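You operate a simulated robot arm through the tools that you are given. There is no shell and no other tool. Be economical: measure what you need, move in short steps, check, and stop when the job is done.

You run a simulated two-armed robot. Do the job below in one go: nothing can be reset, and whatever is moved stays where it is left.

TASK
Pick up the grips box with one hand, pass it to the other hand and put it on the wood stool. Set down upright: grips box.

It is judged by the outcome, as a careful person would: the job done as asked, and still so three seconds after it is handed in. It fails if anything else is knocked over, pushed out of place, dropped, spilled or broken.

THE ROBOT
Two 7-joint arms with two-finger parallel grippers on one trunk, on a base that drives. Base frame: it is fixed to the floor where the robot stands at the start and does not move with it; the origin is under the middle of the robot, x ahead of it, y to its left, z up. Units: m, rad, N and s.
The left shoulder is at the start at [0.06, 0.189, 1.049], the right one opposite. With the tool pointing down near the work surface each hand reaches from about 0.1 to 0.62 m from the robot's upright axis, wherever it stands, measured 20 degrees to its own side. Places, roughly: wood stool [-0.9, -1, 0.5]. Payload 3.43 kg a hand.
The tool frame of a hand sits at the grasp point between the pads (the TCP): z along the fingers, y along the line on which they close. The tips reach 0.03 m beyond it. Largest opening 0.094 m; finger width 0.028, thickness 0.01; the body of the gripper, 0.05 by 0.096 m, starts 0.055 m behind the TCP.
Orientation is that of the tool frame in the base frame, as a unit quaternion [x, y, z, w]. With the fingers straight down and closing along the base's y, the tool's x points along the base's -x, its y along +y and its z along -z.

THE INTERFACE
- The arms move only by the tool play_rows. It takes "left_rows", "right_rows" or both (then of equal length, played together; a hand with none holds still); each is a list of rows, each a list of 7 numbers: the turn, a rotation vector about the tool's x, y, z in rad, then the shift along the tool's x, y, z in cm, then the finger opening in cm, from 0 to 9.4. In form: [[wx, wy, wz, tx, ty, tz, claw], ...]. A call has 1 to 10 rows; each row is the pose to reach, as a shift and turn from the pose commanded when the call began, along the tool's axes at that moment. Each row takes 0.2 s and may step no farther than 0.05 m and 0.15 rad from the row before; otherwise, or with a gripper value out of range, the whole call is refused. A pose out of reach is approached as far as the arm can. The call stops where the force on the tool passes 40 N (or 10 N more than at its start, if that is more) or the arm is blocked; 0.2 s more then pass. The fingers move at their own pace (about 0.153 m/s each) and stop on an object; they squeeze with about 34 N. The grip force told is the motor's: it shows also when the fingers shut on nothing. Time passes only in rows, and 0.2 s behind the last, so rows that repeat a pose let the fingers close. It gives the time, the measured TCP pose, the force on the tool (base axes), the opening and the grip force at its end, in the units of the frame above (readings bear some noise), with the torque about the TCP (base axes, N m) and any sound that the robot's microphone picked up.
- Cameras (640 x 400 px; columns grow to the right, rows downward): "scene" is now at [0.0223, 0.0067, 1.6035]; the picture's right is [0.01, -1.00, 0.00], its down [-0.76, -0.01, -0.64] and it looks along [0.64, 0.01, -0.76] (base axes); focal length 262 px, centre (320, 200). "left" rides on the left gripper at [0.076, -0.014, -0.103] in its tool frame; the picture's right is [0.18, 0.98, 0.00], its down [-0.75, 0.14, -0.64] and it looks along [-0.63, 0.12, 0.77] (tool axes); focal length 243 px, centre (320, 200). "right" rides on the right gripper at [0.076, 0.014, -0.103] in its tool frame; the picture's right is [-0.18, 0.98, 0.00], its down [-0.75, -0.14, -0.64] and it looks along [-0.63, -0.12, 0.77] (tool axes); focal length 243 px, centre (320, 200).
- grab_frame(camera): a new picture of that camera. The clock stands still meanwhile.
- raise_lower(by): slides the trunk up (or, below 0, down) by that many m; the arms and the scene camera ride with it, the base frame stays. It gives what a move gives, with no picture.
- steer(legs): drives the robot by 1 to 6 legs, each [ahead, left, turn to the left] in m, m and rad, along the robot's own axes; the way and the turn of a leg run together, so that a leg with both is an arc; at most 1.5 m and 3.142 rad a leg. The arms and the cameras ride along, it lands a little off, and it stops where it bumps. It gives what a move gives.
- head_to(pan, tilt): turns the head with the scene camera to pan (to the left, within 1.501 rad either way) and tilt (down, from -0.506 to 1.204), counted from straight ahead of the robot. It gives what a move gives.
- pixel_to_xyz(camera, pixels): for up to 12 pixels [column, row] of the newest picture of that camera ("zoom" is the newest enlarged one), the place [x, y, z] in the base frame of the surface seen there, good to about 0.002 m, but the place of the scene camera against the robot may be out by one fixed shift of up to 0.012 m in any direction. The clock stands still meanwhile.
- zoom(camera, box): a new picture of the part [left, top, right, bottom] of that camera's present view, enlarged. The clock stands still meanwhile.
- close_job(): hands the job in; it is judged then, once.

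Go step by step. Measure first, check grasps and placings, and put right what went wrong. The budget is 80 turns and 62 pictures, counting those below and the enlarged ones. Unless the task says otherwise, let go and move clear before handing in, and close with one line.

The tools are called after "Request:" as a command line: name --argument value ..., lists and objects as JSON in quotes. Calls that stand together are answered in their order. play_rows: Moves the arms, as the interface text tells. Its arguments: {"type":"object","properties":{"left_rows":{"type":"array"},"right_rows":{"type":"array"}},"required":[]} The other tools are called the same way: raise_lower (by) slides the trunk up or down; steer (legs) drives the base; head_to (pan, tilt) turns the head that bears the scene camera; grab_frame (camera) takes a picture; pixel_to_xyz (camera, pixels) gives the place of the surface under pixels of a picture; zoom (camera, box) takes an enlarged picture of a part of a camera's view; close_job () hands the job in.

At the start:

```text
time: 0.0
left_tcp_pos: [0.3747, 0.1694, 1.1297]
left_tcp_rot: [0.0, 1.0, -0.001, 0.001]
left_wrist_force: [-0.6, 0.4, 0.0]
left_torque: [-0.04, -0.02, -0.02]
left_width: 0.0939
left_grasp_force: 0.0
right_tcp_pos: [0.3194, -0.1391, 1.1252]
right_tcp_rot: [0.0, 1.0, 0.0, 0.0]
right_wrist_force: [-0.3, 0.3, -0.4]
right_torque: [0.01, 0.0, -0.01]
right_width: 0.0939
right_grasp_force: 0.1
trunk travel left (down, up): [-0.722, 0.268]
robot x, y, heading: [0.0013, 0.0016, -0.005]
head pan, tilt: [0.01, 0.871]
```

scene: 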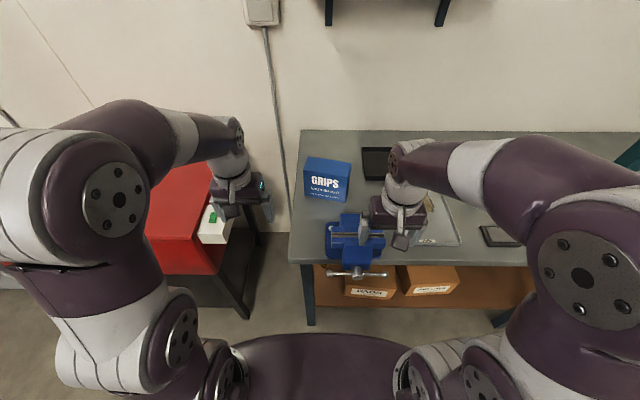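
right: 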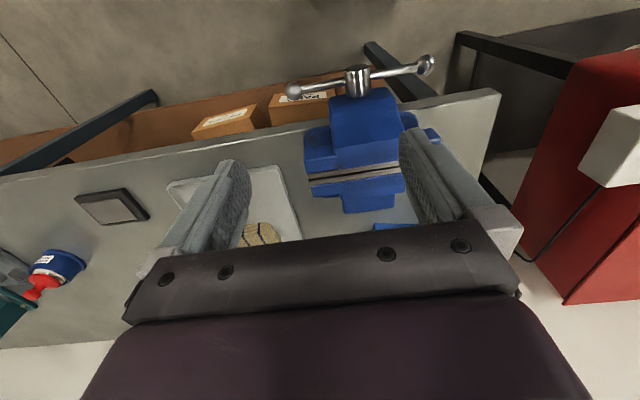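
left: 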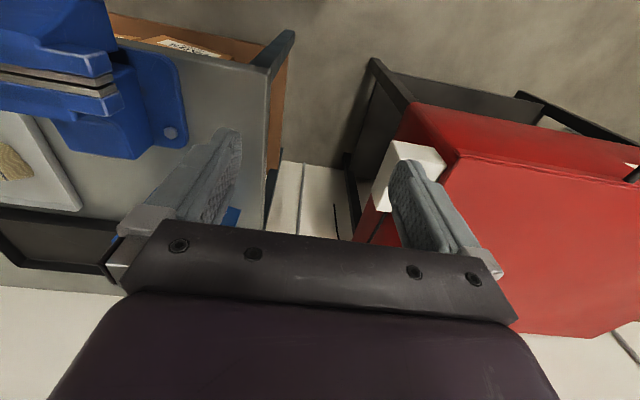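

The grips box shows in the scene picture around (327,180), behind the blue vise. I measure the box and its surroundings.

Request:
pixel_to_xyz --camera "scene" --pixels '[[309, 158], [349, 164], [304, 174], [347, 180], [306, 198], [345, 203], [328, 167], [300, 210], [370, 180], [345, 215], [365, 235], [300, 240]]'

Request:
zoom --camera "scene" --box '[270, 120, 430, 280]'

```text
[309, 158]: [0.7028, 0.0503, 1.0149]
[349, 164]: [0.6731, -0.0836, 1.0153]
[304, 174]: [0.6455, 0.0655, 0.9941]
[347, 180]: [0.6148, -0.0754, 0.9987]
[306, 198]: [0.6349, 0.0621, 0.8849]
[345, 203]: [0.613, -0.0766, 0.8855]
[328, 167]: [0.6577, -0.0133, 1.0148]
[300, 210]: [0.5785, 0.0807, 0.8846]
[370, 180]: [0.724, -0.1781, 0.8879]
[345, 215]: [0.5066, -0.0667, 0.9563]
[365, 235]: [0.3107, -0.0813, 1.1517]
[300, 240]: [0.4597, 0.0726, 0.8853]
```

```text
2.50 times, centred on (350, 200) of scene
```

zoom: 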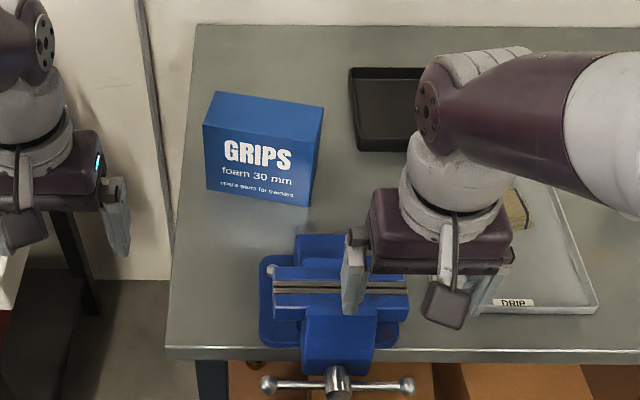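

The zoom shows the box clear, with corners near (214,92), (324,108), (203,125), (316,143). I measure more exactly for its yaw and thickness.

Request:
pixel_to_xyz --camera "zoom" --pixels '[[216, 94], [321, 109], [206, 122], [314, 139], [206, 130], [313, 146], [208, 186], [307, 203], [260, 115], [290, 240], [318, 236], [285, 285]]'

Request:
head_to --pan -1.5 --tilt 0.5

Request:
grab_frame --camera "scene"

```text
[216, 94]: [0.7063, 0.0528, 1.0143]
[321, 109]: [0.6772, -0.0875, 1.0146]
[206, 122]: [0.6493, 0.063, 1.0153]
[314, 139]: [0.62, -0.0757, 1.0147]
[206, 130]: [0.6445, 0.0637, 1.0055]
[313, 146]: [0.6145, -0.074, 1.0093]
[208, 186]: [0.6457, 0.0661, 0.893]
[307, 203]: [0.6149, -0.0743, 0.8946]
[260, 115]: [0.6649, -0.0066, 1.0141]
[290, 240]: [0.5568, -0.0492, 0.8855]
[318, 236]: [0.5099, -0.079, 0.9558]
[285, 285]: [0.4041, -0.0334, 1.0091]
```

```text
time: 1.6
left_tcp_pos: [0.3755, 0.1701, 1.1301]
left_tcp_rot: [0.0, 1.0, 0.0, 0.001]
left_wrist_force: [-0.1, 0.7, -1.2]
left_torque: [-0.01, 0.0, 0.02]
left_width: 0.0941
left_grasp_force: 0.1
right_tcp_pos: [0.3198, -0.1387, 1.125]
right_tcp_rot: [0.0, 1.0, 0.001, 0.0]
right_wrist_force: [0.0, 0.1, -0.4]
right_torque: [0.0, -0.05, -0.01]
right_width: 0.0941
right_grasp_force: 0.1
trunk travel left (down, up): [-0.722, 0.268]
robot x, y, heading: [-0.0004, 0.0012, -0.002]
head pan, tilt: [-1.499, 0.499]
```

```text
57 pictures are left
```

scene: 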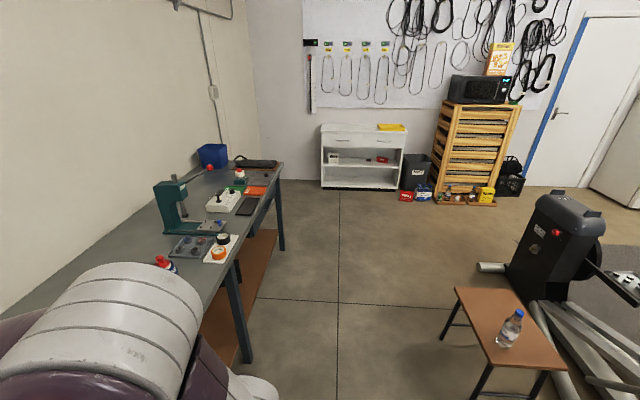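

The box is about 0.14 wide × 0.063 thick × 0.13 tall, its face turned about 0.22 rad. The stool at the lower right (505,330) bears a bottle; I measure it.

Request:
zoom --camera "scene" --box '[400, 250, 640, 400]'

Request:
pixel_to_xyz --camera "scene" --pixels '[[458, 290], [508, 291], [563, 367], [490, 362], [480, 310], [518, 314], [500, 346], [535, 360], [480, 268], [530, 330], [541, 310], [340, 330]]'

Request:
head_to --pan 0.0 --tilt 1.2

Request:
grab_frame --camera "scene"

```text
2.67 times, centred on (520, 325) of scene
```

zoom: 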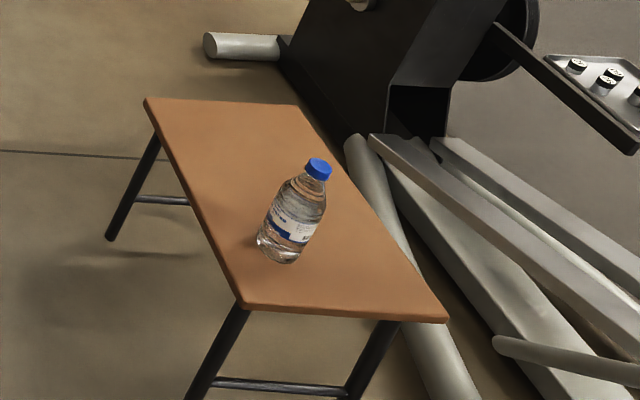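

```text
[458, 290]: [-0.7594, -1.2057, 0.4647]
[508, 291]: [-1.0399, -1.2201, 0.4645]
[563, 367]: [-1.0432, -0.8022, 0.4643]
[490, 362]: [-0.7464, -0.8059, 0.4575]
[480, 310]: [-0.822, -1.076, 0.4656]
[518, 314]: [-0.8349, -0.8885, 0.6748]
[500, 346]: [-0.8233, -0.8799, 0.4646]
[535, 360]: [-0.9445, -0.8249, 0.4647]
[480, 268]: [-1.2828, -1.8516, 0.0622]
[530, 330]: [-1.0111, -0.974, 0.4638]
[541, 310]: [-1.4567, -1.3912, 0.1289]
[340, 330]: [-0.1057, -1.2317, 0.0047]
```

```text
time: 3.2
left_tcp_pos: [0.3753, 0.1709, 1.1301]
left_tcp_rot: [0.0, 1.0, 0.0, 0.001]
left_wrist_force: [0.6, 0.5, -0.4]
left_torque: [0.01, -0.02, -0.01]
left_width: 0.094
left_grasp_force: 0.1
right_tcp_pos: [0.32, -0.1393, 1.1255]
right_tcp_rot: [0.0, 1.0, 0.0, 0.0]
right_wrist_force: [0.2, -0.3, 0.1]
right_torque: [-0.02, 0.04, 0.02]
right_width: 0.0936
right_grasp_force: 0.1
trunk travel left (down, up): [-0.722, 0.268]
robot x, y, heading: [0.0001, -0.0029, 0.004]
head pan, tilt: [0.0, 1.201]
```

```text
55 pictures are left
```

scene: 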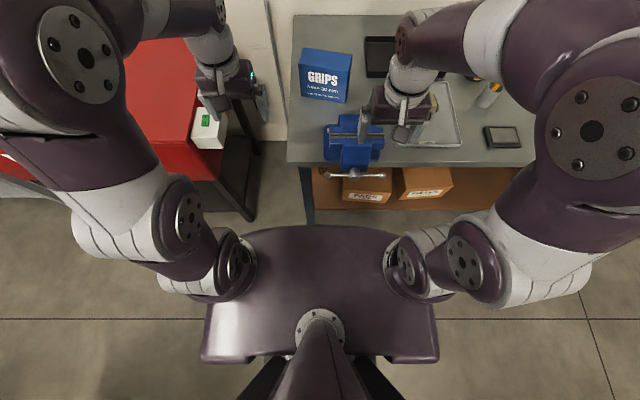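

Stool top spans about x −1.05…−0.75, y −1.22…−0.80, z 0.464, with a bottle near (−0.84,−0.89). Now I measure the gap between robot front and bench edge.

Request:
pixel_to_xyz --camera "scene" --pixels '[[320, 228], [320, 270], [240, 235], [300, 162], [450, 165], [375, 175], [330, 172], [310, 220], [300, 345], [218, 340], [340, 205], [353, 165]]'

```text
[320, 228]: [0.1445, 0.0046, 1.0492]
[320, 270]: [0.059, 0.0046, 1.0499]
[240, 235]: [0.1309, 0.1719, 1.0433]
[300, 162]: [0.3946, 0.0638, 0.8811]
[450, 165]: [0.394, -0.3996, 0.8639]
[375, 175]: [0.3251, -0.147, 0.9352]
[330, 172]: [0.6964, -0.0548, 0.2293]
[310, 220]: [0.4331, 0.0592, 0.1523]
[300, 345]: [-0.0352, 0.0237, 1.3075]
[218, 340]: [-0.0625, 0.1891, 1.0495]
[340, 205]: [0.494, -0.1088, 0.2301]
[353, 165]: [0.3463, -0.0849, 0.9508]
```

Chest reaches x 0.145, bench edge x 0.39 and vise handle 0.325, so a 0.11 m advance is safe. I drive ahead to bring the box well within reach.

Request:
steer --legs '[[0.11, 0, 0]]'

Request:
play_rows --left_rows '[[0, 0, -0.14, 0, 0, 0, 9.4], [0, 0, -0.28, 0, 0, 0, 9.4], [0, 0, -0.42, 0, 0, 0, 9.4], [0, 0, -0.56, 0, 0, 0, 9.4], [0, 0, -0.7, 0, 0, 0, 9.4], [0, 0, -0.84, 0, 0, 0, 9.4], [0, 0, -0.98, 0, 0, 0, 9.4], [0, 0, -1.12, 0, 0, 0, 9.4], [0, 0, -1.24, 0, 0, 0, 9.4], [0, 0, -1.353, 0, 0, 0, 9.4]]'

```text
time: 4.4
left_tcp_pos: [0.4851, 0.1699, 1.128]
left_tcp_rot: [0.001, 1.0, 0.0, 0.001]
left_wrist_force: [1.0, 0.3, 0.2]
left_torque: [0.01, 0.01, -0.01]
left_width: 0.0941
left_grasp_force: 0.0
right_tcp_pos: [0.4288, -0.1392, 1.1249]
right_tcp_rot: [0.001, 1.0, 0.001, 0.0]
right_wrist_force: [0.7, -0.5, -0.7]
right_torque: [0.02, -0.03, 0.02]
right_width: 0.094
right_grasp_force: 0.0
trunk travel left (down, up): [-0.722, 0.268]
robot x, y, heading: [0.1073, 0.0015, -0.005]
head pan, tilt: [0.0, 1.201]
```

```text
time: 6.6
left_tcp_pos: [0.4849, 0.168, 1.1292]
left_tcp_rot: [-0.625, 0.78, -0.001, 0.0]
left_wrist_force: [-0.8, 0.3, 0.3]
left_torque: [0.02, 0.03, 0.0]
left_width: 0.094
left_grasp_force: 0.1
right_tcp_pos: [0.4289, -0.1399, 1.1262]
right_tcp_rot: [0.001, 1.0, 0.0, 0.0]
right_wrist_force: [-0.2, 0.6, 0.6]
right_torque: [0.03, 0.03, 0.02]
right_width: 0.0939
right_grasp_force: 0.1
trunk travel left (down, up): [-0.722, 0.268]
robot x, y, heading: [0.1095, -0.0029, -0.002]
head pan, tilt: [0.0, 1.201]
```

Left hand yaw is right: the tool x axis is along the box's width. Now I pitch it 60° so that it points rightward and down, moving toward the box's left side at safe height.

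Request:
play_rows --left_rows '[[0, 0.131, 0, -0.87, -2.05, 0, 9.4], [0, 0.262, 0, -1.74, -4.09, 0, 9.4], [0, 0.393, 0, -2.61, -6.13, 0, 9.4], [0, 0.524, 0, -3.48, -8.18, 0, 9.4], [0, 0.654, 0, -4.34, -10.2, 0, 9.4], [0, 0.785, 0, -5.2, -12.3, 0, 9.4], [0, 0.916, 0, -6.1, -14.3, 0, 9.4], [0, 1.047, 0, -6.95, -16.36, 0, 9.4]]'

Request:
grab_frame --camera "left"

Request:
grab_frame --camera "scene"

```text
time: 8.4
left_tcp_pos: [0.5213, 0.0754, 0.9855]
left_tcp_rot: [-0.584, 0.708, -0.271, -0.291]
left_wrist_force: [0.7, -0.1, -0.3]
left_torque: [0.0, -0.03, -0.01]
left_width: 0.0939
left_grasp_force: 0.0
left hand out of reach, approached as far as the arm can: row 1, 2, 3, 4, 5, 6, 7, 8
right_tcp_pos: [0.4294, -0.1393, 1.1258]
right_tcp_rot: [0.001, 1.0, 0.0, -0.001]
right_wrist_force: [0.4, 0.0, 1.0]
right_torque: [-0.02, 0.05, 0.01]
right_width: 0.0938
right_grasp_force: 0.1
trunk travel left (down, up): [-0.722, 0.268]
robot x, y, heading: [0.1093, -0.0023, -0.006]
head pan, tilt: [0.0, 1.201]
```

```text
54 pictures are left
```

left: 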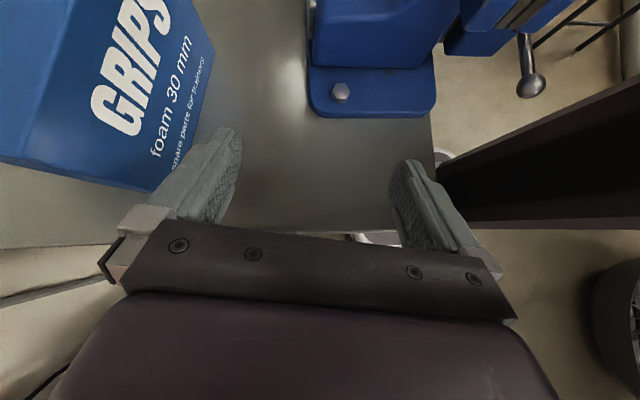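

```text
53 pictures are left
```

scene: 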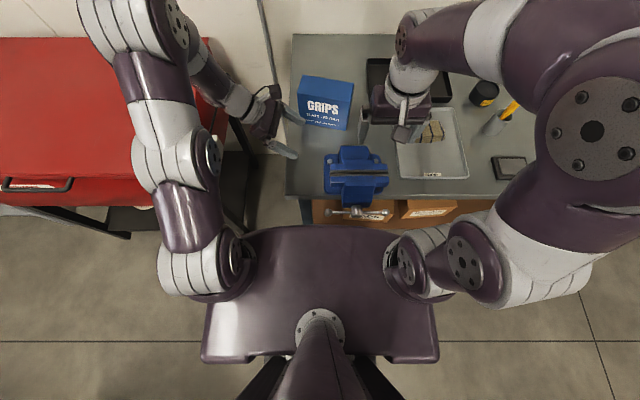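

The arm ran out of reach in that pose (measured 47° pitch, z 0.9855). I'll use a gentler 30° tilt; first lift and un-tilt, and measure the base wheel seen in the left view at (610,310).

Request:
pixel_to_xyz --camera "left" --pixels '[[610, 320], [600, 300], [530, 80], [430, 130]]'

Request:
play_rows --left_rows '[[0, 0, 0, -2, 0, -2, 9.4], [0, -0.1, 0, -4, 0, -4, 9.4], [0, -0.2, 0, -6, 0, -6, 9.4], [0, -0.29, 0, -8, 0, -8, 9.4]]'

```text
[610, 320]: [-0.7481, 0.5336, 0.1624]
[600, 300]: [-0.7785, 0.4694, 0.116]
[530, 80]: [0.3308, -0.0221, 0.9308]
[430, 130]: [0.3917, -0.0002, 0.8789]
```

```text
time: 9.4
left_tcp_pos: [0.5446, 0.1958, 0.9821]
left_tcp_rot: [-0.618, 0.742, -0.183, -0.184]
left_wrist_force: [0.3, -0.1, 0.8]
left_torque: [-0.03, 0.01, 0.0]
left_width: 0.094
left_grasp_force: 0.0
left hand out of reach, approached as far as the arm can: row 1
right_tcp_pos: [0.4288, -0.1395, 1.1266]
right_tcp_rot: [0.001, 1.0, 0.001, 0.0]
right_wrist_force: [-0.7, 0.1, 0.2]
right_torque: [-0.03, 0.02, 0.02]
right_width: 0.0938
right_grasp_force: 0.1
trunk travel left (down, up): [-0.722, 0.268]
robot x, y, heading: [0.1072, -0.0009, -0.007]
head pan, tilt: [0.0, 1.201]
```

Tilt is now 30°. I lift the hand and trim its yaw/roll, then drive 0.05 m closer.

Request:
play_rows --left_rows '[[-0.02, 0, 0.006, 1.75, 0, -3.0, 9.4], [-0.04, 0, 0.012, 3.5, 0, -6.0, 9.4], [-0.0615, 0.002, 0.019, 5.25, -0.4, -9.0, 9.4], [-0.0615, 0.002, 0.019, 7, -0.6, -12.1, 9.4]]'

Request:
steer --legs '[[0.05, 0, 0]]'

Request:
grab_frame --camera "left"

```text
time: 10.4
left_tcp_pos: [0.5057, 0.1579, 1.0448]
left_tcp_rot: [-0.605, 0.753, -0.163, -0.2]
left_wrist_force: [-0.7, -0.7, 0.2]
left_torque: [0.01, -0.02, -0.02]
left_width: 0.094
left_grasp_force: 0.1
left hand out of reach, approached as far as the arm can: row 2, 3, 4
right_tcp_pos: [0.4278, -0.1399, 1.1252]
right_tcp_rot: [0.001, 1.0, 0.0, 0.001]
right_wrist_force: [0.2, 0.0, 0.3]
right_torque: [0.02, 0.0, -0.01]
right_width: 0.0942
right_grasp_force: 0.1
trunk travel left (down, up): [-0.722, 0.268]
robot x, y, heading: [0.1107, 0.0019, 0.004]
head pan, tilt: [0.0, 1.201]
```

```text
time: 11.3
left_tcp_pos: [0.5565, 0.1598, 1.0459]
left_tcp_rot: [-0.605, 0.753, -0.164, -0.201]
left_wrist_force: [0.0, 0.0, -0.2]
left_torque: [0.04, 0.01, 0.01]
left_width: 0.0941
left_grasp_force: 0.0
right_tcp_pos: [0.4785, -0.1388, 1.1267]
right_tcp_rot: [0.0, 1.0, 0.0, 0.0]
right_wrist_force: [0.7, 0.3, 0.9]
right_torque: [0.02, 0.0, 0.03]
right_width: 0.0942
right_grasp_force: 0.2
trunk travel left (down, up): [-0.722, 0.268]
robot x, y, heading: [0.1596, 0.0015, -0.002]
head pan, tilt: [0.0, 1.201]
```

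```text
52 pictures are left
```

left: 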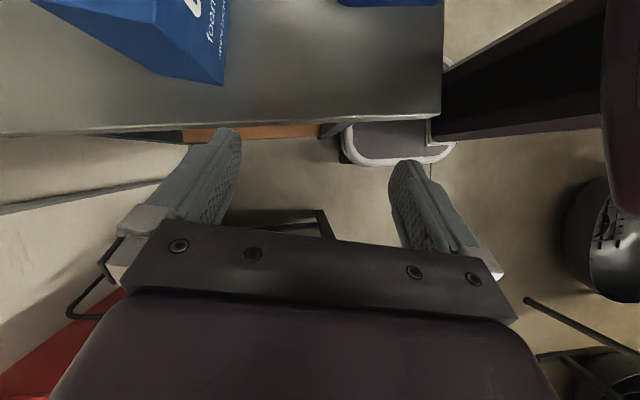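

The arm is height-limited, so raising the trunk should give better room. I raise it 0.2 m and check the base front seen at (390,150).

Request:
pixel_to_xyz --camera "left" --pixels '[[395, 140], [385, 163], [350, 135], [600, 250], [222, 80], [130, 65]]'

Request:
raise_lower --by 0.2

```text
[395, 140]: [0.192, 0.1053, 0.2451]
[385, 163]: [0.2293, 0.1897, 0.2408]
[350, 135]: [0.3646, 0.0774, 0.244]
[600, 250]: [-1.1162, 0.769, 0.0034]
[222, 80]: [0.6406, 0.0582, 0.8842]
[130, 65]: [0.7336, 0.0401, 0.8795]
```

```text
time: 13.5
left_tcp_pos: [0.5554, 0.1598, 1.2453]
left_tcp_rot: [-0.605, 0.753, -0.163, -0.201]
left_wrist_force: [0.2, 0.4, -0.5]
left_torque: [-0.02, 0.03, 0.04]
left_width: 0.0939
left_grasp_force: 0.1
right_tcp_pos: [0.4789, -0.1401, 1.3261]
right_tcp_rot: [0.0, 1.0, 0.0, 0.0]
right_wrist_force: [-0.2, -0.2, 0.3]
right_torque: [0.02, 0.0, -0.01]
right_width: 0.0943
right_grasp_force: 0.0
trunk travel left (down, up): [-0.922, 0.068]
robot x, y, heading: [0.1611, 0.0019, 0.001]
head pan, tilt: [0.0, 1.201]
```

Orientation is now exactly as wanted (tool y = [−0.977, 0.215, 0], 30° tilt). I move to the pre-grasp 0.10 m back from the box's upper-left part.

Request:
play_rows --left_rows '[[0, 0, 0, -0.62, -2.35, 3.03, 9.4], [0, 0, 0, -1.23, -4.7, 6.07, 9.4], [0, 0, 0, -1.85, -7.05, 9.1, 9.4], [0, 0, 0, -2.47, -9.4, 12.1, 9.4], [0, 0, 0, -3.1, -11.75, 15.2, 9.4], [0, 0, 0, -3.7, -14.1, 18.2, 9.4]]'

Request:
grab_frame --camera "left"

```text
time: 14.9
left_tcp_pos: [0.6823, 0.0714, 1.0672]
left_tcp_rot: [-0.606, 0.752, -0.164, -0.2]
left_wrist_force: [-0.2, 0.0, -0.2]
left_torque: [-0.01, 0.01, -0.01]
left_width: 0.0941
left_grasp_force: 0.1
right_tcp_pos: [0.4795, -0.1397, 1.325]
right_tcp_rot: [0.0, 1.0, -0.001, 0.0]
right_wrist_force: [0.5, 0.1, 0.0]
right_torque: [0.01, 0.04, -0.03]
right_width: 0.094
right_grasp_force: 0.0
trunk travel left (down, up): [-0.922, 0.068]
robot x, y, heading: [0.1566, -0.0011, -0.002]
head pan, tilt: [0.0, 1.201]
```

```text
51 pictures are left
```

left: 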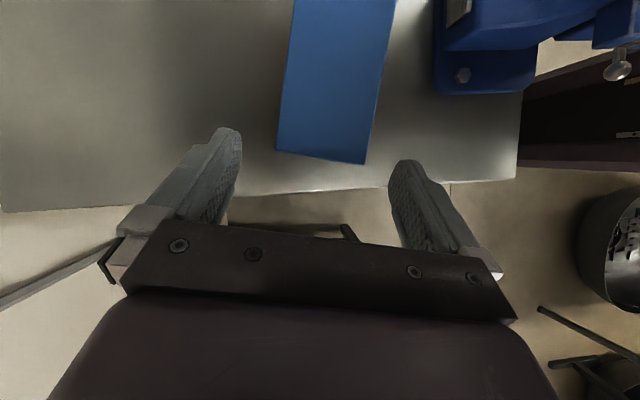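

Reached. I measure the box in this wrist view: edges near (277,148), (363,160) and further up.

Request:
pixel_to_xyz --camera "left" --pixels '[[280, 146], [362, 157], [320, 150], [320, 120], [285, 80], [375, 80], [294, 10], [390, 10], [320, 60]]'

```text
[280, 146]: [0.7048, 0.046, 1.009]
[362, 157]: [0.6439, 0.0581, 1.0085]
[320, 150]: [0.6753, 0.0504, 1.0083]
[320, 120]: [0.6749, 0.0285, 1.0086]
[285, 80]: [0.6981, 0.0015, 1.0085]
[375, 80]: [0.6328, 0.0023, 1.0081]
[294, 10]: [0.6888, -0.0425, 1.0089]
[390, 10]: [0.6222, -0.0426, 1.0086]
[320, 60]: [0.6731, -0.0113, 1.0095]
```

The wrist camera gives the true top at z 1.009 and left end at about (0.675, 0.054). I advance 10.9 cm along the tool and close.

Request:
play_rows --left_rows '[[0, 0, 0, 0.23, 0.19, 3.6, 9.4], [0, 0, 0, 0.23, 0.19, 7.2, 9.4], [0, 0, 0, 0.23, 0.19, 10.9, 9.4]]'

Request:
play_rows --left_rows '[[0, 0, 0, 0, 0, 0, 4], [0, 0, 0, 0, 0, 0, 4], [0, 0, 0, 0, 0, 0, 4]]'

Request:
grab_frame --camera "left"

```text
time: 15.7
left_tcp_pos: [0.6693, 0.0159, 0.9726]
left_tcp_rot: [-0.605, 0.753, -0.163, -0.199]
left_wrist_force: [-0.1, -0.1, -0.1]
left_torque: [-0.01, -0.02, -0.03]
left_width: 0.0937
left_grasp_force: 0.1
right_tcp_pos: [0.4791, -0.139, 1.3249]
right_tcp_rot: [0.0, 1.0, 0.0, 0.0]
right_wrist_force: [-0.2, 0.4, 0.9]
right_torque: [0.0, 0.01, 0.02]
right_width: 0.0941
right_grasp_force: 0.1
trunk travel left (down, up): [-0.922, 0.068]
robot x, y, heading: [0.1565, -0.0021, 0.001]
head pan, tilt: [0.0, 1.201]
```

```text
time: 16.5
left_tcp_pos: [0.6693, 0.0153, 0.9732]
left_tcp_rot: [-0.605, 0.753, -0.165, -0.201]
left_wrist_force: [-1.2, -0.5, -0.3]
left_torque: [0.15, 0.08, 0.06]
left_width: 0.0744
left_grasp_force: 34.5
right_tcp_pos: [0.4783, -0.1391, 1.3258]
right_tcp_rot: [0.0, 1.0, 0.0, 0.0]
right_wrist_force: [0.5, 0.5, -0.2]
right_torque: [-0.01, 0.01, 0.0]
right_width: 0.0937
right_grasp_force: 0.0
trunk travel left (down, up): [-0.922, 0.068]
robot x, y, heading: [0.1563, 0.0012, 0.005]
head pan, tilt: [0.0, 1.201]
```

```text
50 pictures are left
```

left: 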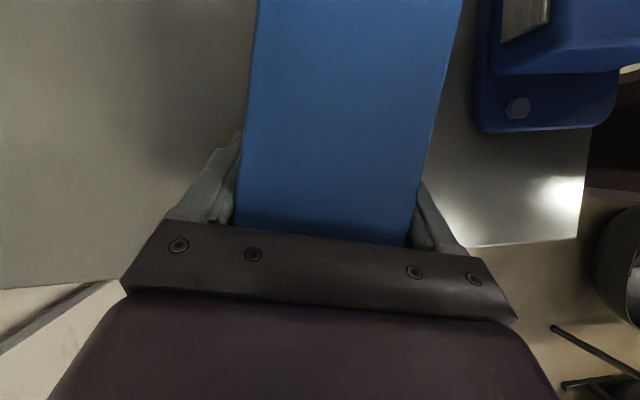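

Gripped at 0.074 with 34 N. I lift gently 3 cm, then further to 10 cm.

Request:
play_rows --left_rows '[[0, 0, 0, 0.5, 0, -0.87, 4], [0, 0, 0, 1.5, 0, -2.6, 4], [0, 0, 0, 2.75, 0, -4.76, 4], [0, 0, 0, 4, 0, -6.93, 4], [0, 0, 0, 5, 0, -8.66, 4], [0, 0, 0, 5, 0, -8.66, 4]]'

Request:
head_to --pan 0.0 --tilt 0.95

Request:
grab_frame --camera "scene"

```text
time: 17.9
left_tcp_pos: [0.6679, 0.0181, 1.0751]
left_tcp_rot: [-0.606, 0.752, -0.164, -0.199]
left_wrist_force: [-0.3, -0.7, -2.6]
left_torque: [0.07, 0.0, -0.02]
left_width: 0.0696
left_grasp_force: 34.3
right_tcp_pos: [0.4796, -0.1407, 1.326]
right_tcp_rot: [0.0, 1.0, 0.0, 0.0]
right_wrist_force: [1.0, 0.2, 0.1]
right_torque: [-0.01, -0.01, -0.02]
right_width: 0.0936
right_grasp_force: 0.0
trunk travel left (down, up): [-0.922, 0.068]
robot x, y, heading: [0.1579, -0.0038, -0.004]
head pan, tilt: [0.0, 1.201]
```

```text
time: 18.7
left_tcp_pos: [0.6692, 0.0184, 1.0743]
left_tcp_rot: [-0.604, 0.753, -0.164, -0.201]
left_wrist_force: [-0.3, -0.7, -2.4]
left_torque: [0.05, -0.03, 0.0]
left_width: 0.0697
left_grasp_force: 34.1
right_tcp_pos: [0.4788, -0.1394, 1.3257]
right_tcp_rot: [-0.001, 1.0, 0.0, 0.0]
right_wrist_force: [0.5, 0.1, 1.0]
right_torque: [0.06, 0.02, 0.01]
right_width: 0.0941
right_grasp_force: 0.0
trunk travel left (down, up): [-0.922, 0.068]
robot x, y, heading: [0.1591, -0.0008, 0.005]
head pan, tilt: [0.0, 0.949]
```

```text
49 pictures are left
```

scene: 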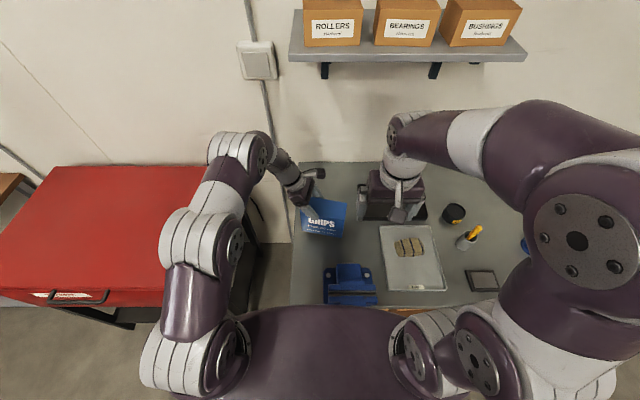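

The box is held (about 2.5 N weight) and clear. I back away from the bench for the handover.

Request:
steer --legs '[[-0.4, 0, 0]]'

Request:
play_rows --right_rows '[[0, 0, -0.14, 0, 0, 0, 9.4], [0, 0, -0.28, 0, 0, 0, 9.4], [0, 0, -0.42, 0, 0, 0, 9.4], [0, 0, -0.56, 0, 0, 0, 9.4], [0, 0, -0.7, 0, 0, 0, 9.4], [0, 0, -0.84, 0, 0, 0, 9.4], [0, 0, -0.98, 0, 0, 0, 9.4], [0, 0, -1.12, 0, 0, 0, 9.4], [0, 0, -1.24, 0, 0, 0, 9.4], [0, 0, -1.353, 0, 0, 0, 9.4]]'

Request:
grab_frame --camera "scene"

```text
time: 21.1
left_tcp_pos: [0.2726, 0.0165, 1.0739]
left_tcp_rot: [-0.605, 0.753, -0.164, -0.201]
left_wrist_force: [-0.2, 0.4, 0.5]
left_torque: [-0.01, 0.0, 0.0]
left_width: 0.0399
left_grasp_force: 0.0
right_tcp_pos: [0.0835, -0.1392, 1.3249]
right_tcp_rot: [0.003, 1.0, -0.001, 0.0]
right_wrist_force: [-0.4, -0.1, 0.6]
right_torque: [-0.02, -0.03, 0.02]
right_width: 0.0941
right_grasp_force: 0.1
trunk travel left (down, up): [-0.922, 0.068]
robot x, y, heading: [-0.2369, 0.003, -0.001]
head pan, tilt: [0.0, 0.949]
```

```text
time: 23.3
left_tcp_pos: [0.2725, 0.0171, 1.0748]
left_tcp_rot: [-0.604, 0.754, -0.162, -0.201]
left_wrist_force: [-0.2, 0.0, 0.3]
left_torque: [-0.01, -0.02, -0.03]
left_width: 0.04
left_grasp_force: 0.0
right_tcp_pos: [0.0824, -0.1399, 1.3255]
right_tcp_rot: [-0.626, 0.78, -0.001, 0.0]
right_wrist_force: [0.1, 0.1, 0.4]
right_torque: [0.01, -0.05, 0.01]
right_width: 0.0939
right_grasp_force: 0.0
trunk travel left (down, up): [-0.922, 0.068]
robot x, y, heading: [-0.2402, 0.0019, -0.008]
head pan, tilt: [0.0, 0.949]
```

```text
48 pictures are left
```

scene: 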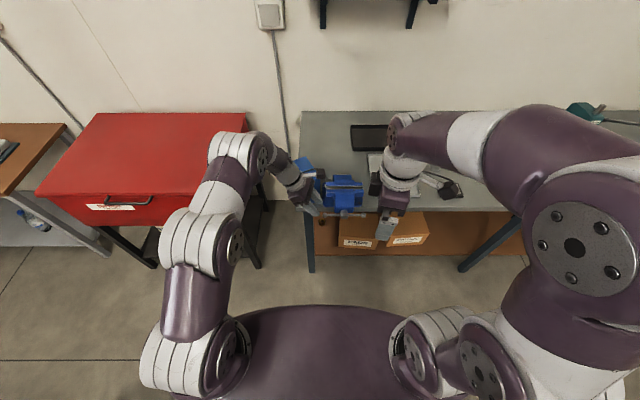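

The left hand shut on nothing: the box came out during the drive, most likely it caught the vise (its bottom was lower than the vise top). I see blue at (305,170); I look closer.

Request:
zoom --camera "scene" --box '[260, 100, 420, 260]'

Request:
pixel_to_xyz --camera "zoom" --pixels '[[170, 160], [200, 180], [330, 200], [330, 230]]'

Request:
grab_frame --camera "left"

```text
2.50 times, centred on (340, 180) of scene
```

zoom: 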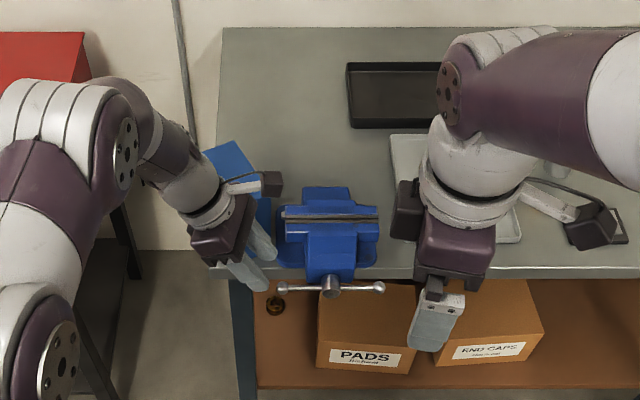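

```text
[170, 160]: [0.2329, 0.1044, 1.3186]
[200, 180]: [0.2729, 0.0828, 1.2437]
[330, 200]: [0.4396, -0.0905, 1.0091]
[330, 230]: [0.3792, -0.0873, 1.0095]
```

```text
46 pictures are left
```

left: 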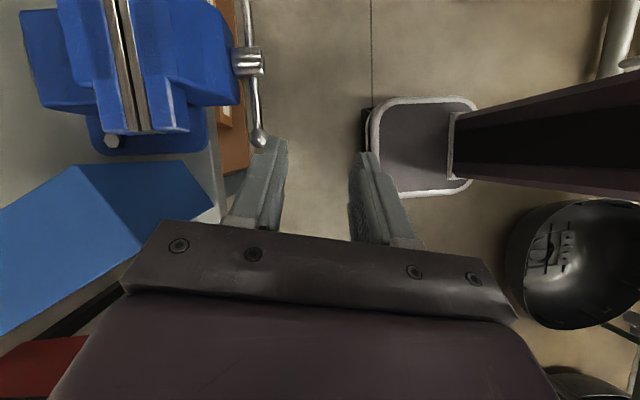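

The box still stands on the bench left of the vise, turned. I pull the left hand back for a clear view.

Request:
play_rows --left_rows '[[0, 0, 0, -3, 0, -3, 9.4], [0, 0, 0, -6, 0, -6, 9.4], [0, 0, 0, -9, 0, -9, 9.4], [0, 0, 0, -12, 0, -12, 9.4]]'

Request:
zoom --camera "scene" --box '[260, 100, 420, 260]'

Request:
grab_frame --camera "left"

```text
time: 24.3
left_tcp_pos: [0.2812, 0.169, 1.1079]
left_tcp_rot: [-0.605, 0.753, -0.164, -0.198]
left_wrist_force: [-0.6, -0.1, -0.4]
left_torque: [-0.01, 0.0, 0.01]
left_width: 0.0941
left_grasp_force: 0.0
left hand out of reach, approached as far as the arm can: row 3, 4
right_tcp_pos: [0.081, -0.1389, 1.3261]
right_tcp_rot: [-0.624, 0.782, -0.001, 0.001]
right_wrist_force: [-0.5, 1.2, 0.5]
right_torque: [0.01, -0.02, -0.01]
right_width: 0.0941
right_grasp_force: 0.0
trunk travel left (down, up): [-0.922, 0.068]
robot x, y, heading: [-0.2382, 0.0038, -0.0]
head pan, tilt: [0.0, 0.949]
```

```text
2.50 times, centred on (340, 180) of scene
```

zoom: 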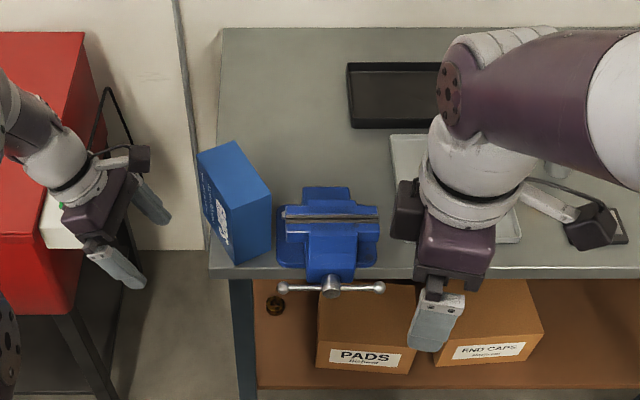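

```text
44 pictures are left
```

left: 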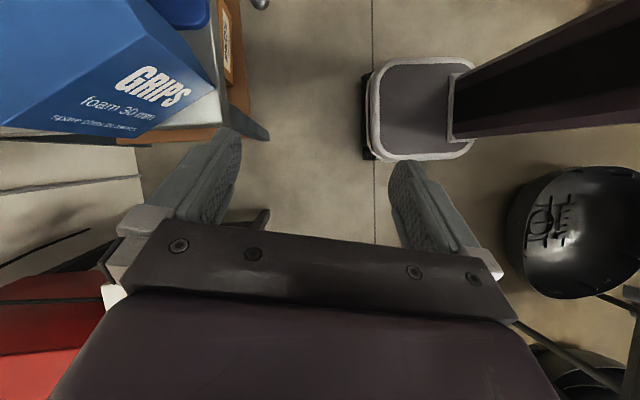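

The box is standing upright at the bench's left edge, its printed face turned to the left. I measure its top corners.

Request:
pixel_to_xyz --camera "zoom" --pixels '[[201, 154], [236, 144], [268, 191], [235, 205], [235, 175], [220, 258], [238, 262], [271, 245], [205, 200], [252, 230], [280, 262], [212, 272]]'

```text
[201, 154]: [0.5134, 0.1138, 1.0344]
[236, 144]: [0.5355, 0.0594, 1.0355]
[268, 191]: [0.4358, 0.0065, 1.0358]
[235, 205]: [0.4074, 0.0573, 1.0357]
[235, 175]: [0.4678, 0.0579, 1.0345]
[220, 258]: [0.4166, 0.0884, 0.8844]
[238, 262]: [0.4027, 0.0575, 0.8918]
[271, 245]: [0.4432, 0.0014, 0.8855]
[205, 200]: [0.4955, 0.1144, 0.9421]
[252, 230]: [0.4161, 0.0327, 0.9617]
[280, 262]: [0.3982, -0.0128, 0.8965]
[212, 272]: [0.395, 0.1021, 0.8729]
```

The box has tipped 90° onto its short end (top now z 1.035; the text runs vertically, its original top facing the robot). I'll re-pick from above with the left hand, hand over to the right hand coming horizontally at its original top side, and then turn it upright. First I make the left hand vertical and align it.

Request:
play_rows --left_rows '[[0, -0.131, 0, 0, 0, 0, 9.4], [0, -0.262, 0, 0, 0, 0, 9.4], [0, -0.393, 0, 0, 0, 0, 9.4], [0, -0.524, 0, 0, 0, 0, 9.4]]'

Request:
play_rows --left_rows '[[0, 0, 0.13, 0, 0, -1.5, 9.4], [0, 0, 0.26, 0, 0, -3, 9.4], [0, 0, 0.39, 0, 0, -4.5, 9.4], [0, 0, 0.52, 0, 0, -6, 9.4], [0, 0, 0.65, 0, 0, -7.5, 9.4], [0, 0, 0.76, 0, 0, -9, 9.4], [0, 0, 0.865, 0, 0, -10, 9.4]]'

Request:
zoom --camera "scene" --box '[290, 130, 350, 180]'

```text
time: 25.3
left_tcp_pos: [0.2836, 0.1668, 1.1079]
left_tcp_rot: [-0.625, 0.781, 0.0, 0.003]
left_wrist_force: [0.5, 0.1, 0.6]
left_torque: [0.02, -0.01, 0.0]
left_width: 0.0938
left_grasp_force: 0.0
right_tcp_pos: [0.0811, -0.1416, 1.3258]
right_tcp_rot: [-0.624, 0.781, 0.0, 0.0]
right_wrist_force: [0.0, -1.0, -0.4]
right_torque: [0.02, 0.01, 0.02]
right_width: 0.0938
right_grasp_force: 0.1
trunk travel left (down, up): [-0.922, 0.068]
robot x, y, heading: [-0.2385, -0.0012, -0.004]
head pan, tilt: [0.0, 0.949]
```

```text
time: 26.9
left_tcp_pos: [0.2818, 0.1682, 1.2091]
left_tcp_rot: [-0.241, 0.971, -0.001, 0.002]
left_wrist_force: [-0.1, -0.7, -0.3]
left_torque: [0.03, -0.01, 0.01]
left_width: 0.0942
left_grasp_force: 0.0
right_tcp_pos: [0.0827, -0.141, 1.3256]
right_tcp_rot: [-0.624, 0.781, 0.0, 0.0]
right_wrist_force: [0.9, -1.1, -0.2]
right_torque: [0.03, -0.01, 0.03]
right_width: 0.0939
right_grasp_force: 0.0
trunk travel left (down, up): [-0.922, 0.068]
robot x, y, heading: [-0.2391, 0.0005, -0.001]
head pan, tilt: [0.0, 0.949]
```

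```text
8.00 times, centred on (320, 155) of scene
```

zoom: 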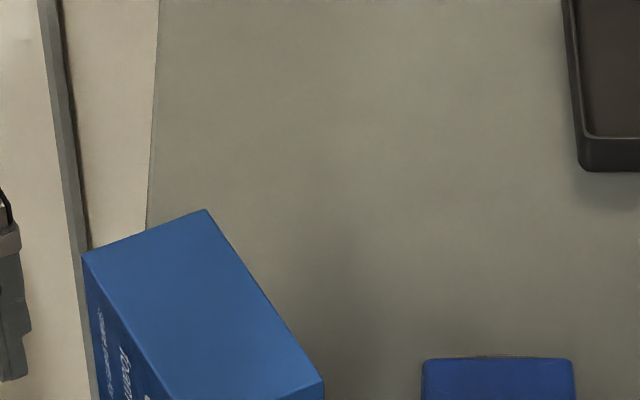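

The left hand is vertical with the right yaw. I drive 0.2 m ahead and look through the left camera.

Request:
steer --legs '[[0.2, 0, 0]]'

Request:
grab_frame --camera "left"

```text
time: 28.5
left_tcp_pos: [0.4766, 0.168, 1.2087]
left_tcp_rot: [-0.242, 0.97, -0.001, 0.003]
left_wrist_force: [0.0, 0.9, -0.6]
left_torque: [-0.01, 0.02, -0.02]
left_width: 0.094
left_grasp_force: 0.0
right_tcp_pos: [0.2778, -0.1398, 1.3265]
right_tcp_rot: [-0.625, 0.781, -0.001, 0.001]
right_wrist_force: [-0.6, -0.6, 0.6]
right_torque: [0.02, -0.02, -0.02]
right_width: 0.0938
right_grasp_force: 0.1
trunk travel left (down, up): [-0.922, 0.068]
robot x, y, heading: [-0.0426, -0.0013, -0.002]
head pan, tilt: [0.0, 0.949]
```

```text
42 pictures are left
```

left: 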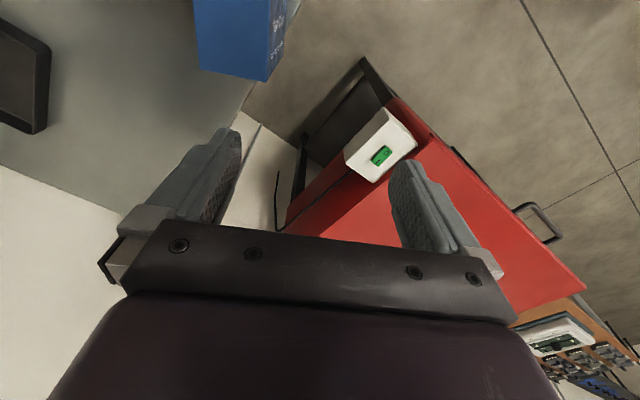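

The box is at the top of the left view. I move over its back half at z 1.14 to measure it precisely.

Request:
play_rows --left_rows '[[0, 0, 0, 0.95, -3.3, 2.3, 9.4], [0, 0, 0, 1.9, -6.6, 4.6, 9.4], [0, 0, 0, 2.89, -9.9, 7, 9.4]]'

Request:
grab_frame --camera "left"

```text
time: 29.3
left_tcp_pos: [0.503, 0.0647, 1.1383]
left_tcp_rot: [-0.243, 0.97, 0.001, 0.001]
left_wrist_force: [-0.7, -0.2, -1.1]
left_torque: [-0.02, -0.02, 0.01]
left_width: 0.0941
left_grasp_force: 0.2
right_tcp_pos: [0.2816, -0.1414, 1.3255]
right_tcp_rot: [-0.625, 0.781, 0.002, -0.001]
right_wrist_force: [0.5, -0.2, 0.1]
right_torque: [-0.02, 0.06, -0.01]
right_width: 0.0938
right_grasp_force: 0.2
trunk travel left (down, up): [-0.922, 0.068]
robot x, y, heading: [-0.0386, 0.0007, -0.001]
head pan, tilt: [0.0, 0.949]
```

```text
41 pictures are left
```

left: 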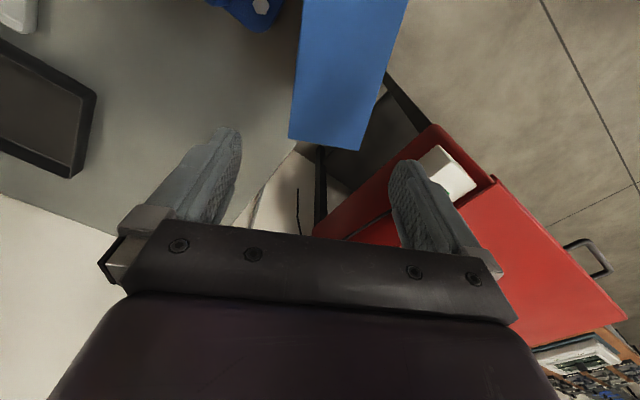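

Request:
pixel_to_xyz --camera "left" --pixels '[[290, 134], [358, 146], [325, 138], [297, 60], [384, 60], [303, 8], [402, 8], [345, 60]]'

```text
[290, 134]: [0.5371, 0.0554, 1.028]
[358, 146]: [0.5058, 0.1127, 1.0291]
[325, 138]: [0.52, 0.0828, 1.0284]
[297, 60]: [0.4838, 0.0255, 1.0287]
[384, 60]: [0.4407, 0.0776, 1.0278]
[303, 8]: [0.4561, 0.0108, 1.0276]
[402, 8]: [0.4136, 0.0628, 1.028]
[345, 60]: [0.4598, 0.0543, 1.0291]
```

The box centre line is clear: back edge midpoint (0.5215, 0.084), top z 1.028. I descend to grip 3.5 cm deep, in its back half.

Request:
play_rows --left_rows '[[0, 0, -0.011, 0.96, 0.79, 3, 9.4], [0, 0, -0.011, 0.96, 0.79, 6, 9.4], [0, 0, -0.011, 0.96, 0.79, 8, 9.4]]'

Request:
grab_frame --camera "left"

```text
time: 30.1
left_tcp_pos: [0.4886, 0.0693, 1.0599]
left_tcp_rot: [-0.247, 0.969, 0.0, 0.002]
left_wrist_force: [-0.7, 0.1, 0.0]
left_torque: [-0.02, 0.02, -0.03]
left_width: 0.094
left_grasp_force: 0.1
right_tcp_pos: [0.2805, -0.1406, 1.3248]
right_tcp_rot: [-0.625, 0.781, 0.0, 0.001]
right_wrist_force: [-0.5, -0.1, -0.2]
right_torque: [-0.02, 0.04, 0.02]
right_width: 0.0938
right_grasp_force: 0.1
trunk travel left (down, up): [-0.922, 0.068]
robot x, y, heading: [-0.0396, 0.0003, -0.009]
head pan, tilt: [0.0, 0.949]
```

```text
40 pictures are left
```

left: 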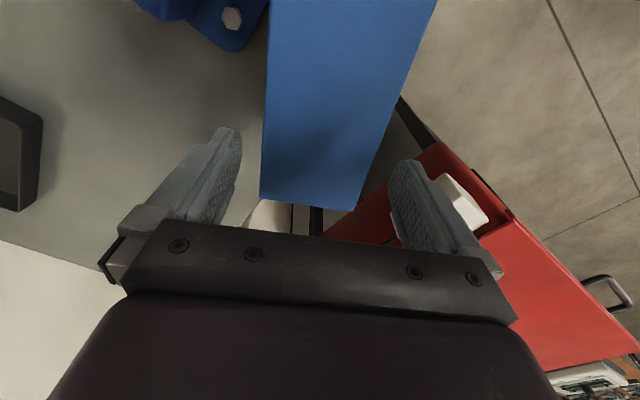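

The box lies centred between the fingers (262–372 against 240–390). I go down the last 6.5 cm and close.

Request:
play_rows --left_rows '[[0, 0, 0, 0, 0, 3.3, 9.4], [0, 0, 0, 0, 0, 6.6, 9.4], [0, 0, 0, 0, 0, 6.6, 3], [0, 0, 0, 0, 0, 6.6, 3], [0, 0, 0, 0, 0, 6.6, 3], [0, 0, 0, 0, 0, 6.6, 3]]'

Request:
grab_frame --camera "left"

```text
time: 31.5
left_tcp_pos: [0.4891, 0.0692, 0.9927]
left_tcp_rot: [-0.247, 0.969, 0.0, 0.002]
left_wrist_force: [-0.3, 0.3, 0.4]
left_torque: [0.04, -0.06, 0.0]
left_width: 0.0743
left_grasp_force: 33.9
right_tcp_pos: [0.2794, -0.1408, 1.3262]
right_tcp_rot: [-0.625, 0.781, 0.0, -0.001]
right_wrist_force: [0.6, -0.5, -0.4]
right_torque: [0.02, 0.0, 0.0]
right_width: 0.0941
right_grasp_force: 0.1
trunk travel left (down, up): [-0.922, 0.068]
robot x, y, heading: [-0.0397, 0.0016, -0.001]
head pan, tilt: [0.0, 0.949]
```

```text
39 pictures are left
```

left: 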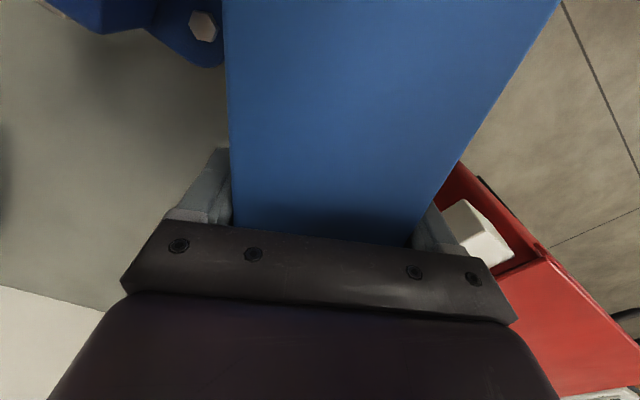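

Gripped at 0.074, 34 N. I lift slowly 15 cm straight up, watching grip.

Request:
play_rows --left_rows '[[0, 0, 0, 0, 0, -0.5, 3], [0, 0, 0, 0, 0, -1.5, 3], [0, 0, 0, 0, 0, -3, 3], [0, 0, 0, 0, 0, -5, 3], [0, 0, 0, 0, 0, -7, 3], [0, 0, 0, 0, 0, -9, 3], [0, 0, 0, 0, 0, -11, 3], [0, 0, 0, 0, 0, -13, 3], [0, 0, 0, 0, 0, -15, 3], [0, 0, 0, 0, 0, -15, 3]]'

Request:
grab_frame --camera "left"

Request:
grab_frame --camera "scene"

```text
time: 33.7
left_tcp_pos: [0.4889, 0.0704, 1.1431]
left_tcp_rot: [-0.247, 0.969, -0.001, 0.002]
left_wrist_force: [1.3, -0.4, -2.1]
left_torque: [0.06, -0.07, -0.03]
left_width: 0.0741
left_grasp_force: 33.8
right_tcp_pos: [0.2792, -0.1406, 1.3266]
right_tcp_rot: [-0.625, 0.781, 0.0, 0.0]
right_wrist_force: [0.2, -0.3, -1.0]
right_torque: [-0.02, -0.01, 0.01]
right_width: 0.0941
right_grasp_force: 0.0
trunk travel left (down, up): [-0.922, 0.068]
robot x, y, heading: [-0.0416, -0.0011, 0.001]
head pan, tilt: [0.0, 0.949]
```

```text
38 pictures are left
```

left: 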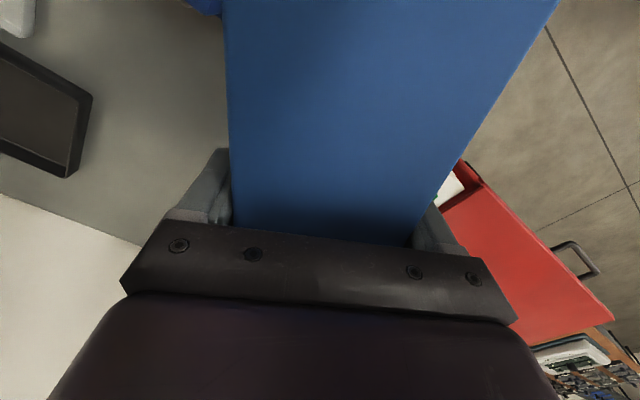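

```text
37 pictures are left
```

scene: 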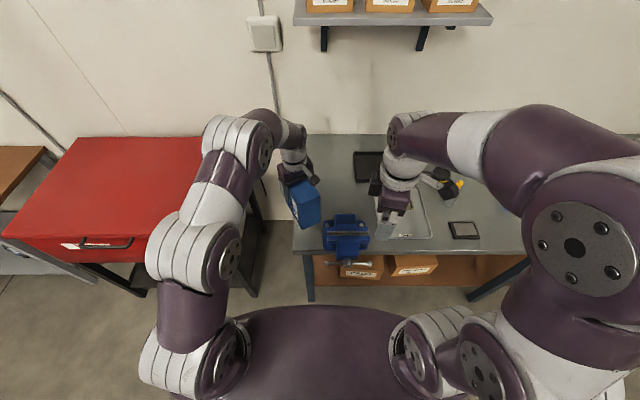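

Held firmly and level; the box bottom (about 1.03) clears the vise. I back up 0.4 m.

Request:
steer --legs '[[-0.4, 0, 0]]'

Request:
play_rows --right_rows '[[0, 0, 0.14, 0, 0, 2, 9.4], [0, 0, 0.28, 0, 0, 4, 9.4], [0, 0, 0.42, 0, 0, 6, 9.4], [0, 0, 0.56, 0, 0, 8, 9.4], [0, 0, 0.7, 0, 0, 10, 9.4], [0, 0, 0.84, 0, 0, 12, 9.4], [0, 0, 0.98, 0, 0, 14, 9.4], [0, 0, 1.12, 0, 0, 16, 9.4], [0, 0, 1.24, 0, 0, 18, 9.4], [0, 0, 1.353, 0, 0, 20, 9.4]]'

```text
time: 36.2
left_tcp_pos: [0.0984, 0.073, 1.1422]
left_tcp_rot: [-0.251, 0.968, -0.001, 0.0]
left_wrist_force: [0.1, -0.3, -2.5]
left_torque: [0.01, -0.04, 0.0]
left_width: 0.0739
left_grasp_force: 33.9
right_tcp_pos: [-0.1084, -0.1388, 1.3265]
right_tcp_rot: [-0.628, 0.778, 0.0, -0.001]
right_wrist_force: [0.6, 0.0, -0.1]
right_torque: [0.02, 0.03, -0.02]
right_width: 0.094
right_grasp_force: 0.0
trunk travel left (down, up): [-0.922, 0.068]
robot x, y, heading: [-0.4336, 0.0007, 0.009]
head pan, tilt: [0.0, 0.949]
```

```text
time: 38.4
left_tcp_pos: [0.0985, 0.0729, 1.1428]
left_tcp_rot: [-0.25, 0.968, -0.001, 0.001]
left_wrist_force: [0.0, -0.6, -2.8]
left_torque: [0.05, -0.02, -0.02]
left_width: 0.0742
left_grasp_force: 34.4
right_tcp_pos: [-0.1101, -0.1395, 1.1253]
right_tcp_rot: [-0.001, 1.0, 0.0, -0.001]
right_wrist_force: [-0.2, 0.0, -0.5]
right_torque: [0.01, 0.01, -0.02]
right_width: 0.0941
right_grasp_force: 0.1
trunk travel left (down, up): [-0.922, 0.068]
robot x, y, heading: [-0.4308, 0.0023, 0.003]
head pan, tilt: [0.0, 0.949]
```

Still held (0.074, 34 N). Now I prepare the right hand: yaw 0.5 rad toward the box direction and shift out, then pitch it to point forward.

Request:
play_rows --right_rows '[[0, 0, -0.125, -2.7, -1.5, 0, 9.4], [0, 0, -0.25, -5.4, -3, 0, 9.4], [0, 0, -0.375, -8.1, -4.5, 0, 9.4], [0, 0, -0.5, -10.8, -6, 0, 9.4]]'

Request:
play_rows --right_rows '[[0, -0.14, 0, 0, 0, 0, 9.4], [0, -0.28, 0, 0, 0, 0, 9.4], [0, -0.42, 0, 0, 0, 0, 9.4], [0, -0.56, 0, 0, 0, 0, 9.4], [0, -0.7, 0, 0, 0, 0, 9.4], [0, -0.84, 0, 0, 0, 0, 9.4], [0, -0.98, 0, 0, 0, 0, 9.4], [0, -1.1, 0, 0, 0, 0, 9.4]]'

Request:
grab_frame --camera "scene"

```text
time: 39.4
left_tcp_pos: [0.099, 0.0729, 1.1419]
left_tcp_rot: [-0.25, 0.968, 0.0, 0.001]
left_wrist_force: [-0.1, 1.0, -2.2]
left_torque: [-0.01, -0.06, 0.0]
left_width: 0.0742
left_grasp_force: 34.0
right_tcp_pos: [-0.0029, -0.2, 1.1244]
right_tcp_rot: [-0.251, 0.968, 0.0, 0.0]
right_wrist_force: [0.7, 0.4, -1.0]
right_torque: [0.05, 0.01, 0.01]
right_width: 0.0937
right_grasp_force: 0.0
trunk travel left (down, up): [-0.922, 0.068]
robot x, y, heading: [-0.4314, 0.0009, 0.003]
head pan, tilt: [0.0, 0.949]
```

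```text
time: 41.2
left_tcp_pos: [0.099, 0.0726, 1.1426]
left_tcp_rot: [-0.251, 0.968, 0.0, 0.001]
left_wrist_force: [-0.2, 0.4, -3.3]
left_torque: [0.03, -0.05, 0.0]
left_width: 0.0744
left_grasp_force: 33.9
right_tcp_pos: [0.0049, -0.1984, 1.1297]
right_tcp_rot: [-0.212, 0.828, 0.129, 0.504]
right_wrist_force: [1.3, -0.1, 0.6]
right_torque: [0.02, -0.04, 0.0]
right_width: 0.094
right_grasp_force: 0.1
right hand out of reach, approached as far as the arm can: row 8
trunk travel left (down, up): [-0.922, 0.068]
robot x, y, heading: [-0.4298, -0.0026, 0.004]
head pan, tilt: [0.0, 0.949]
```

```text
36 pictures are left
```

scene: 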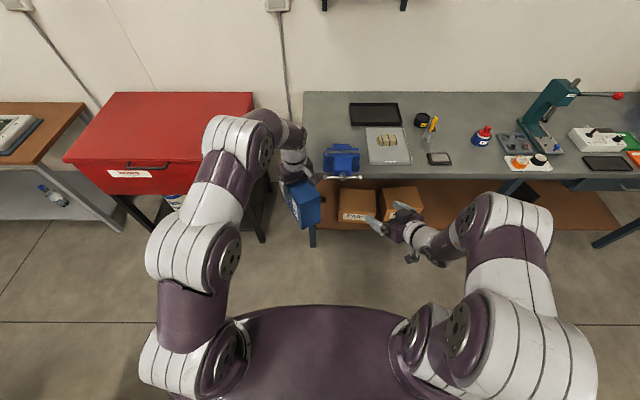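

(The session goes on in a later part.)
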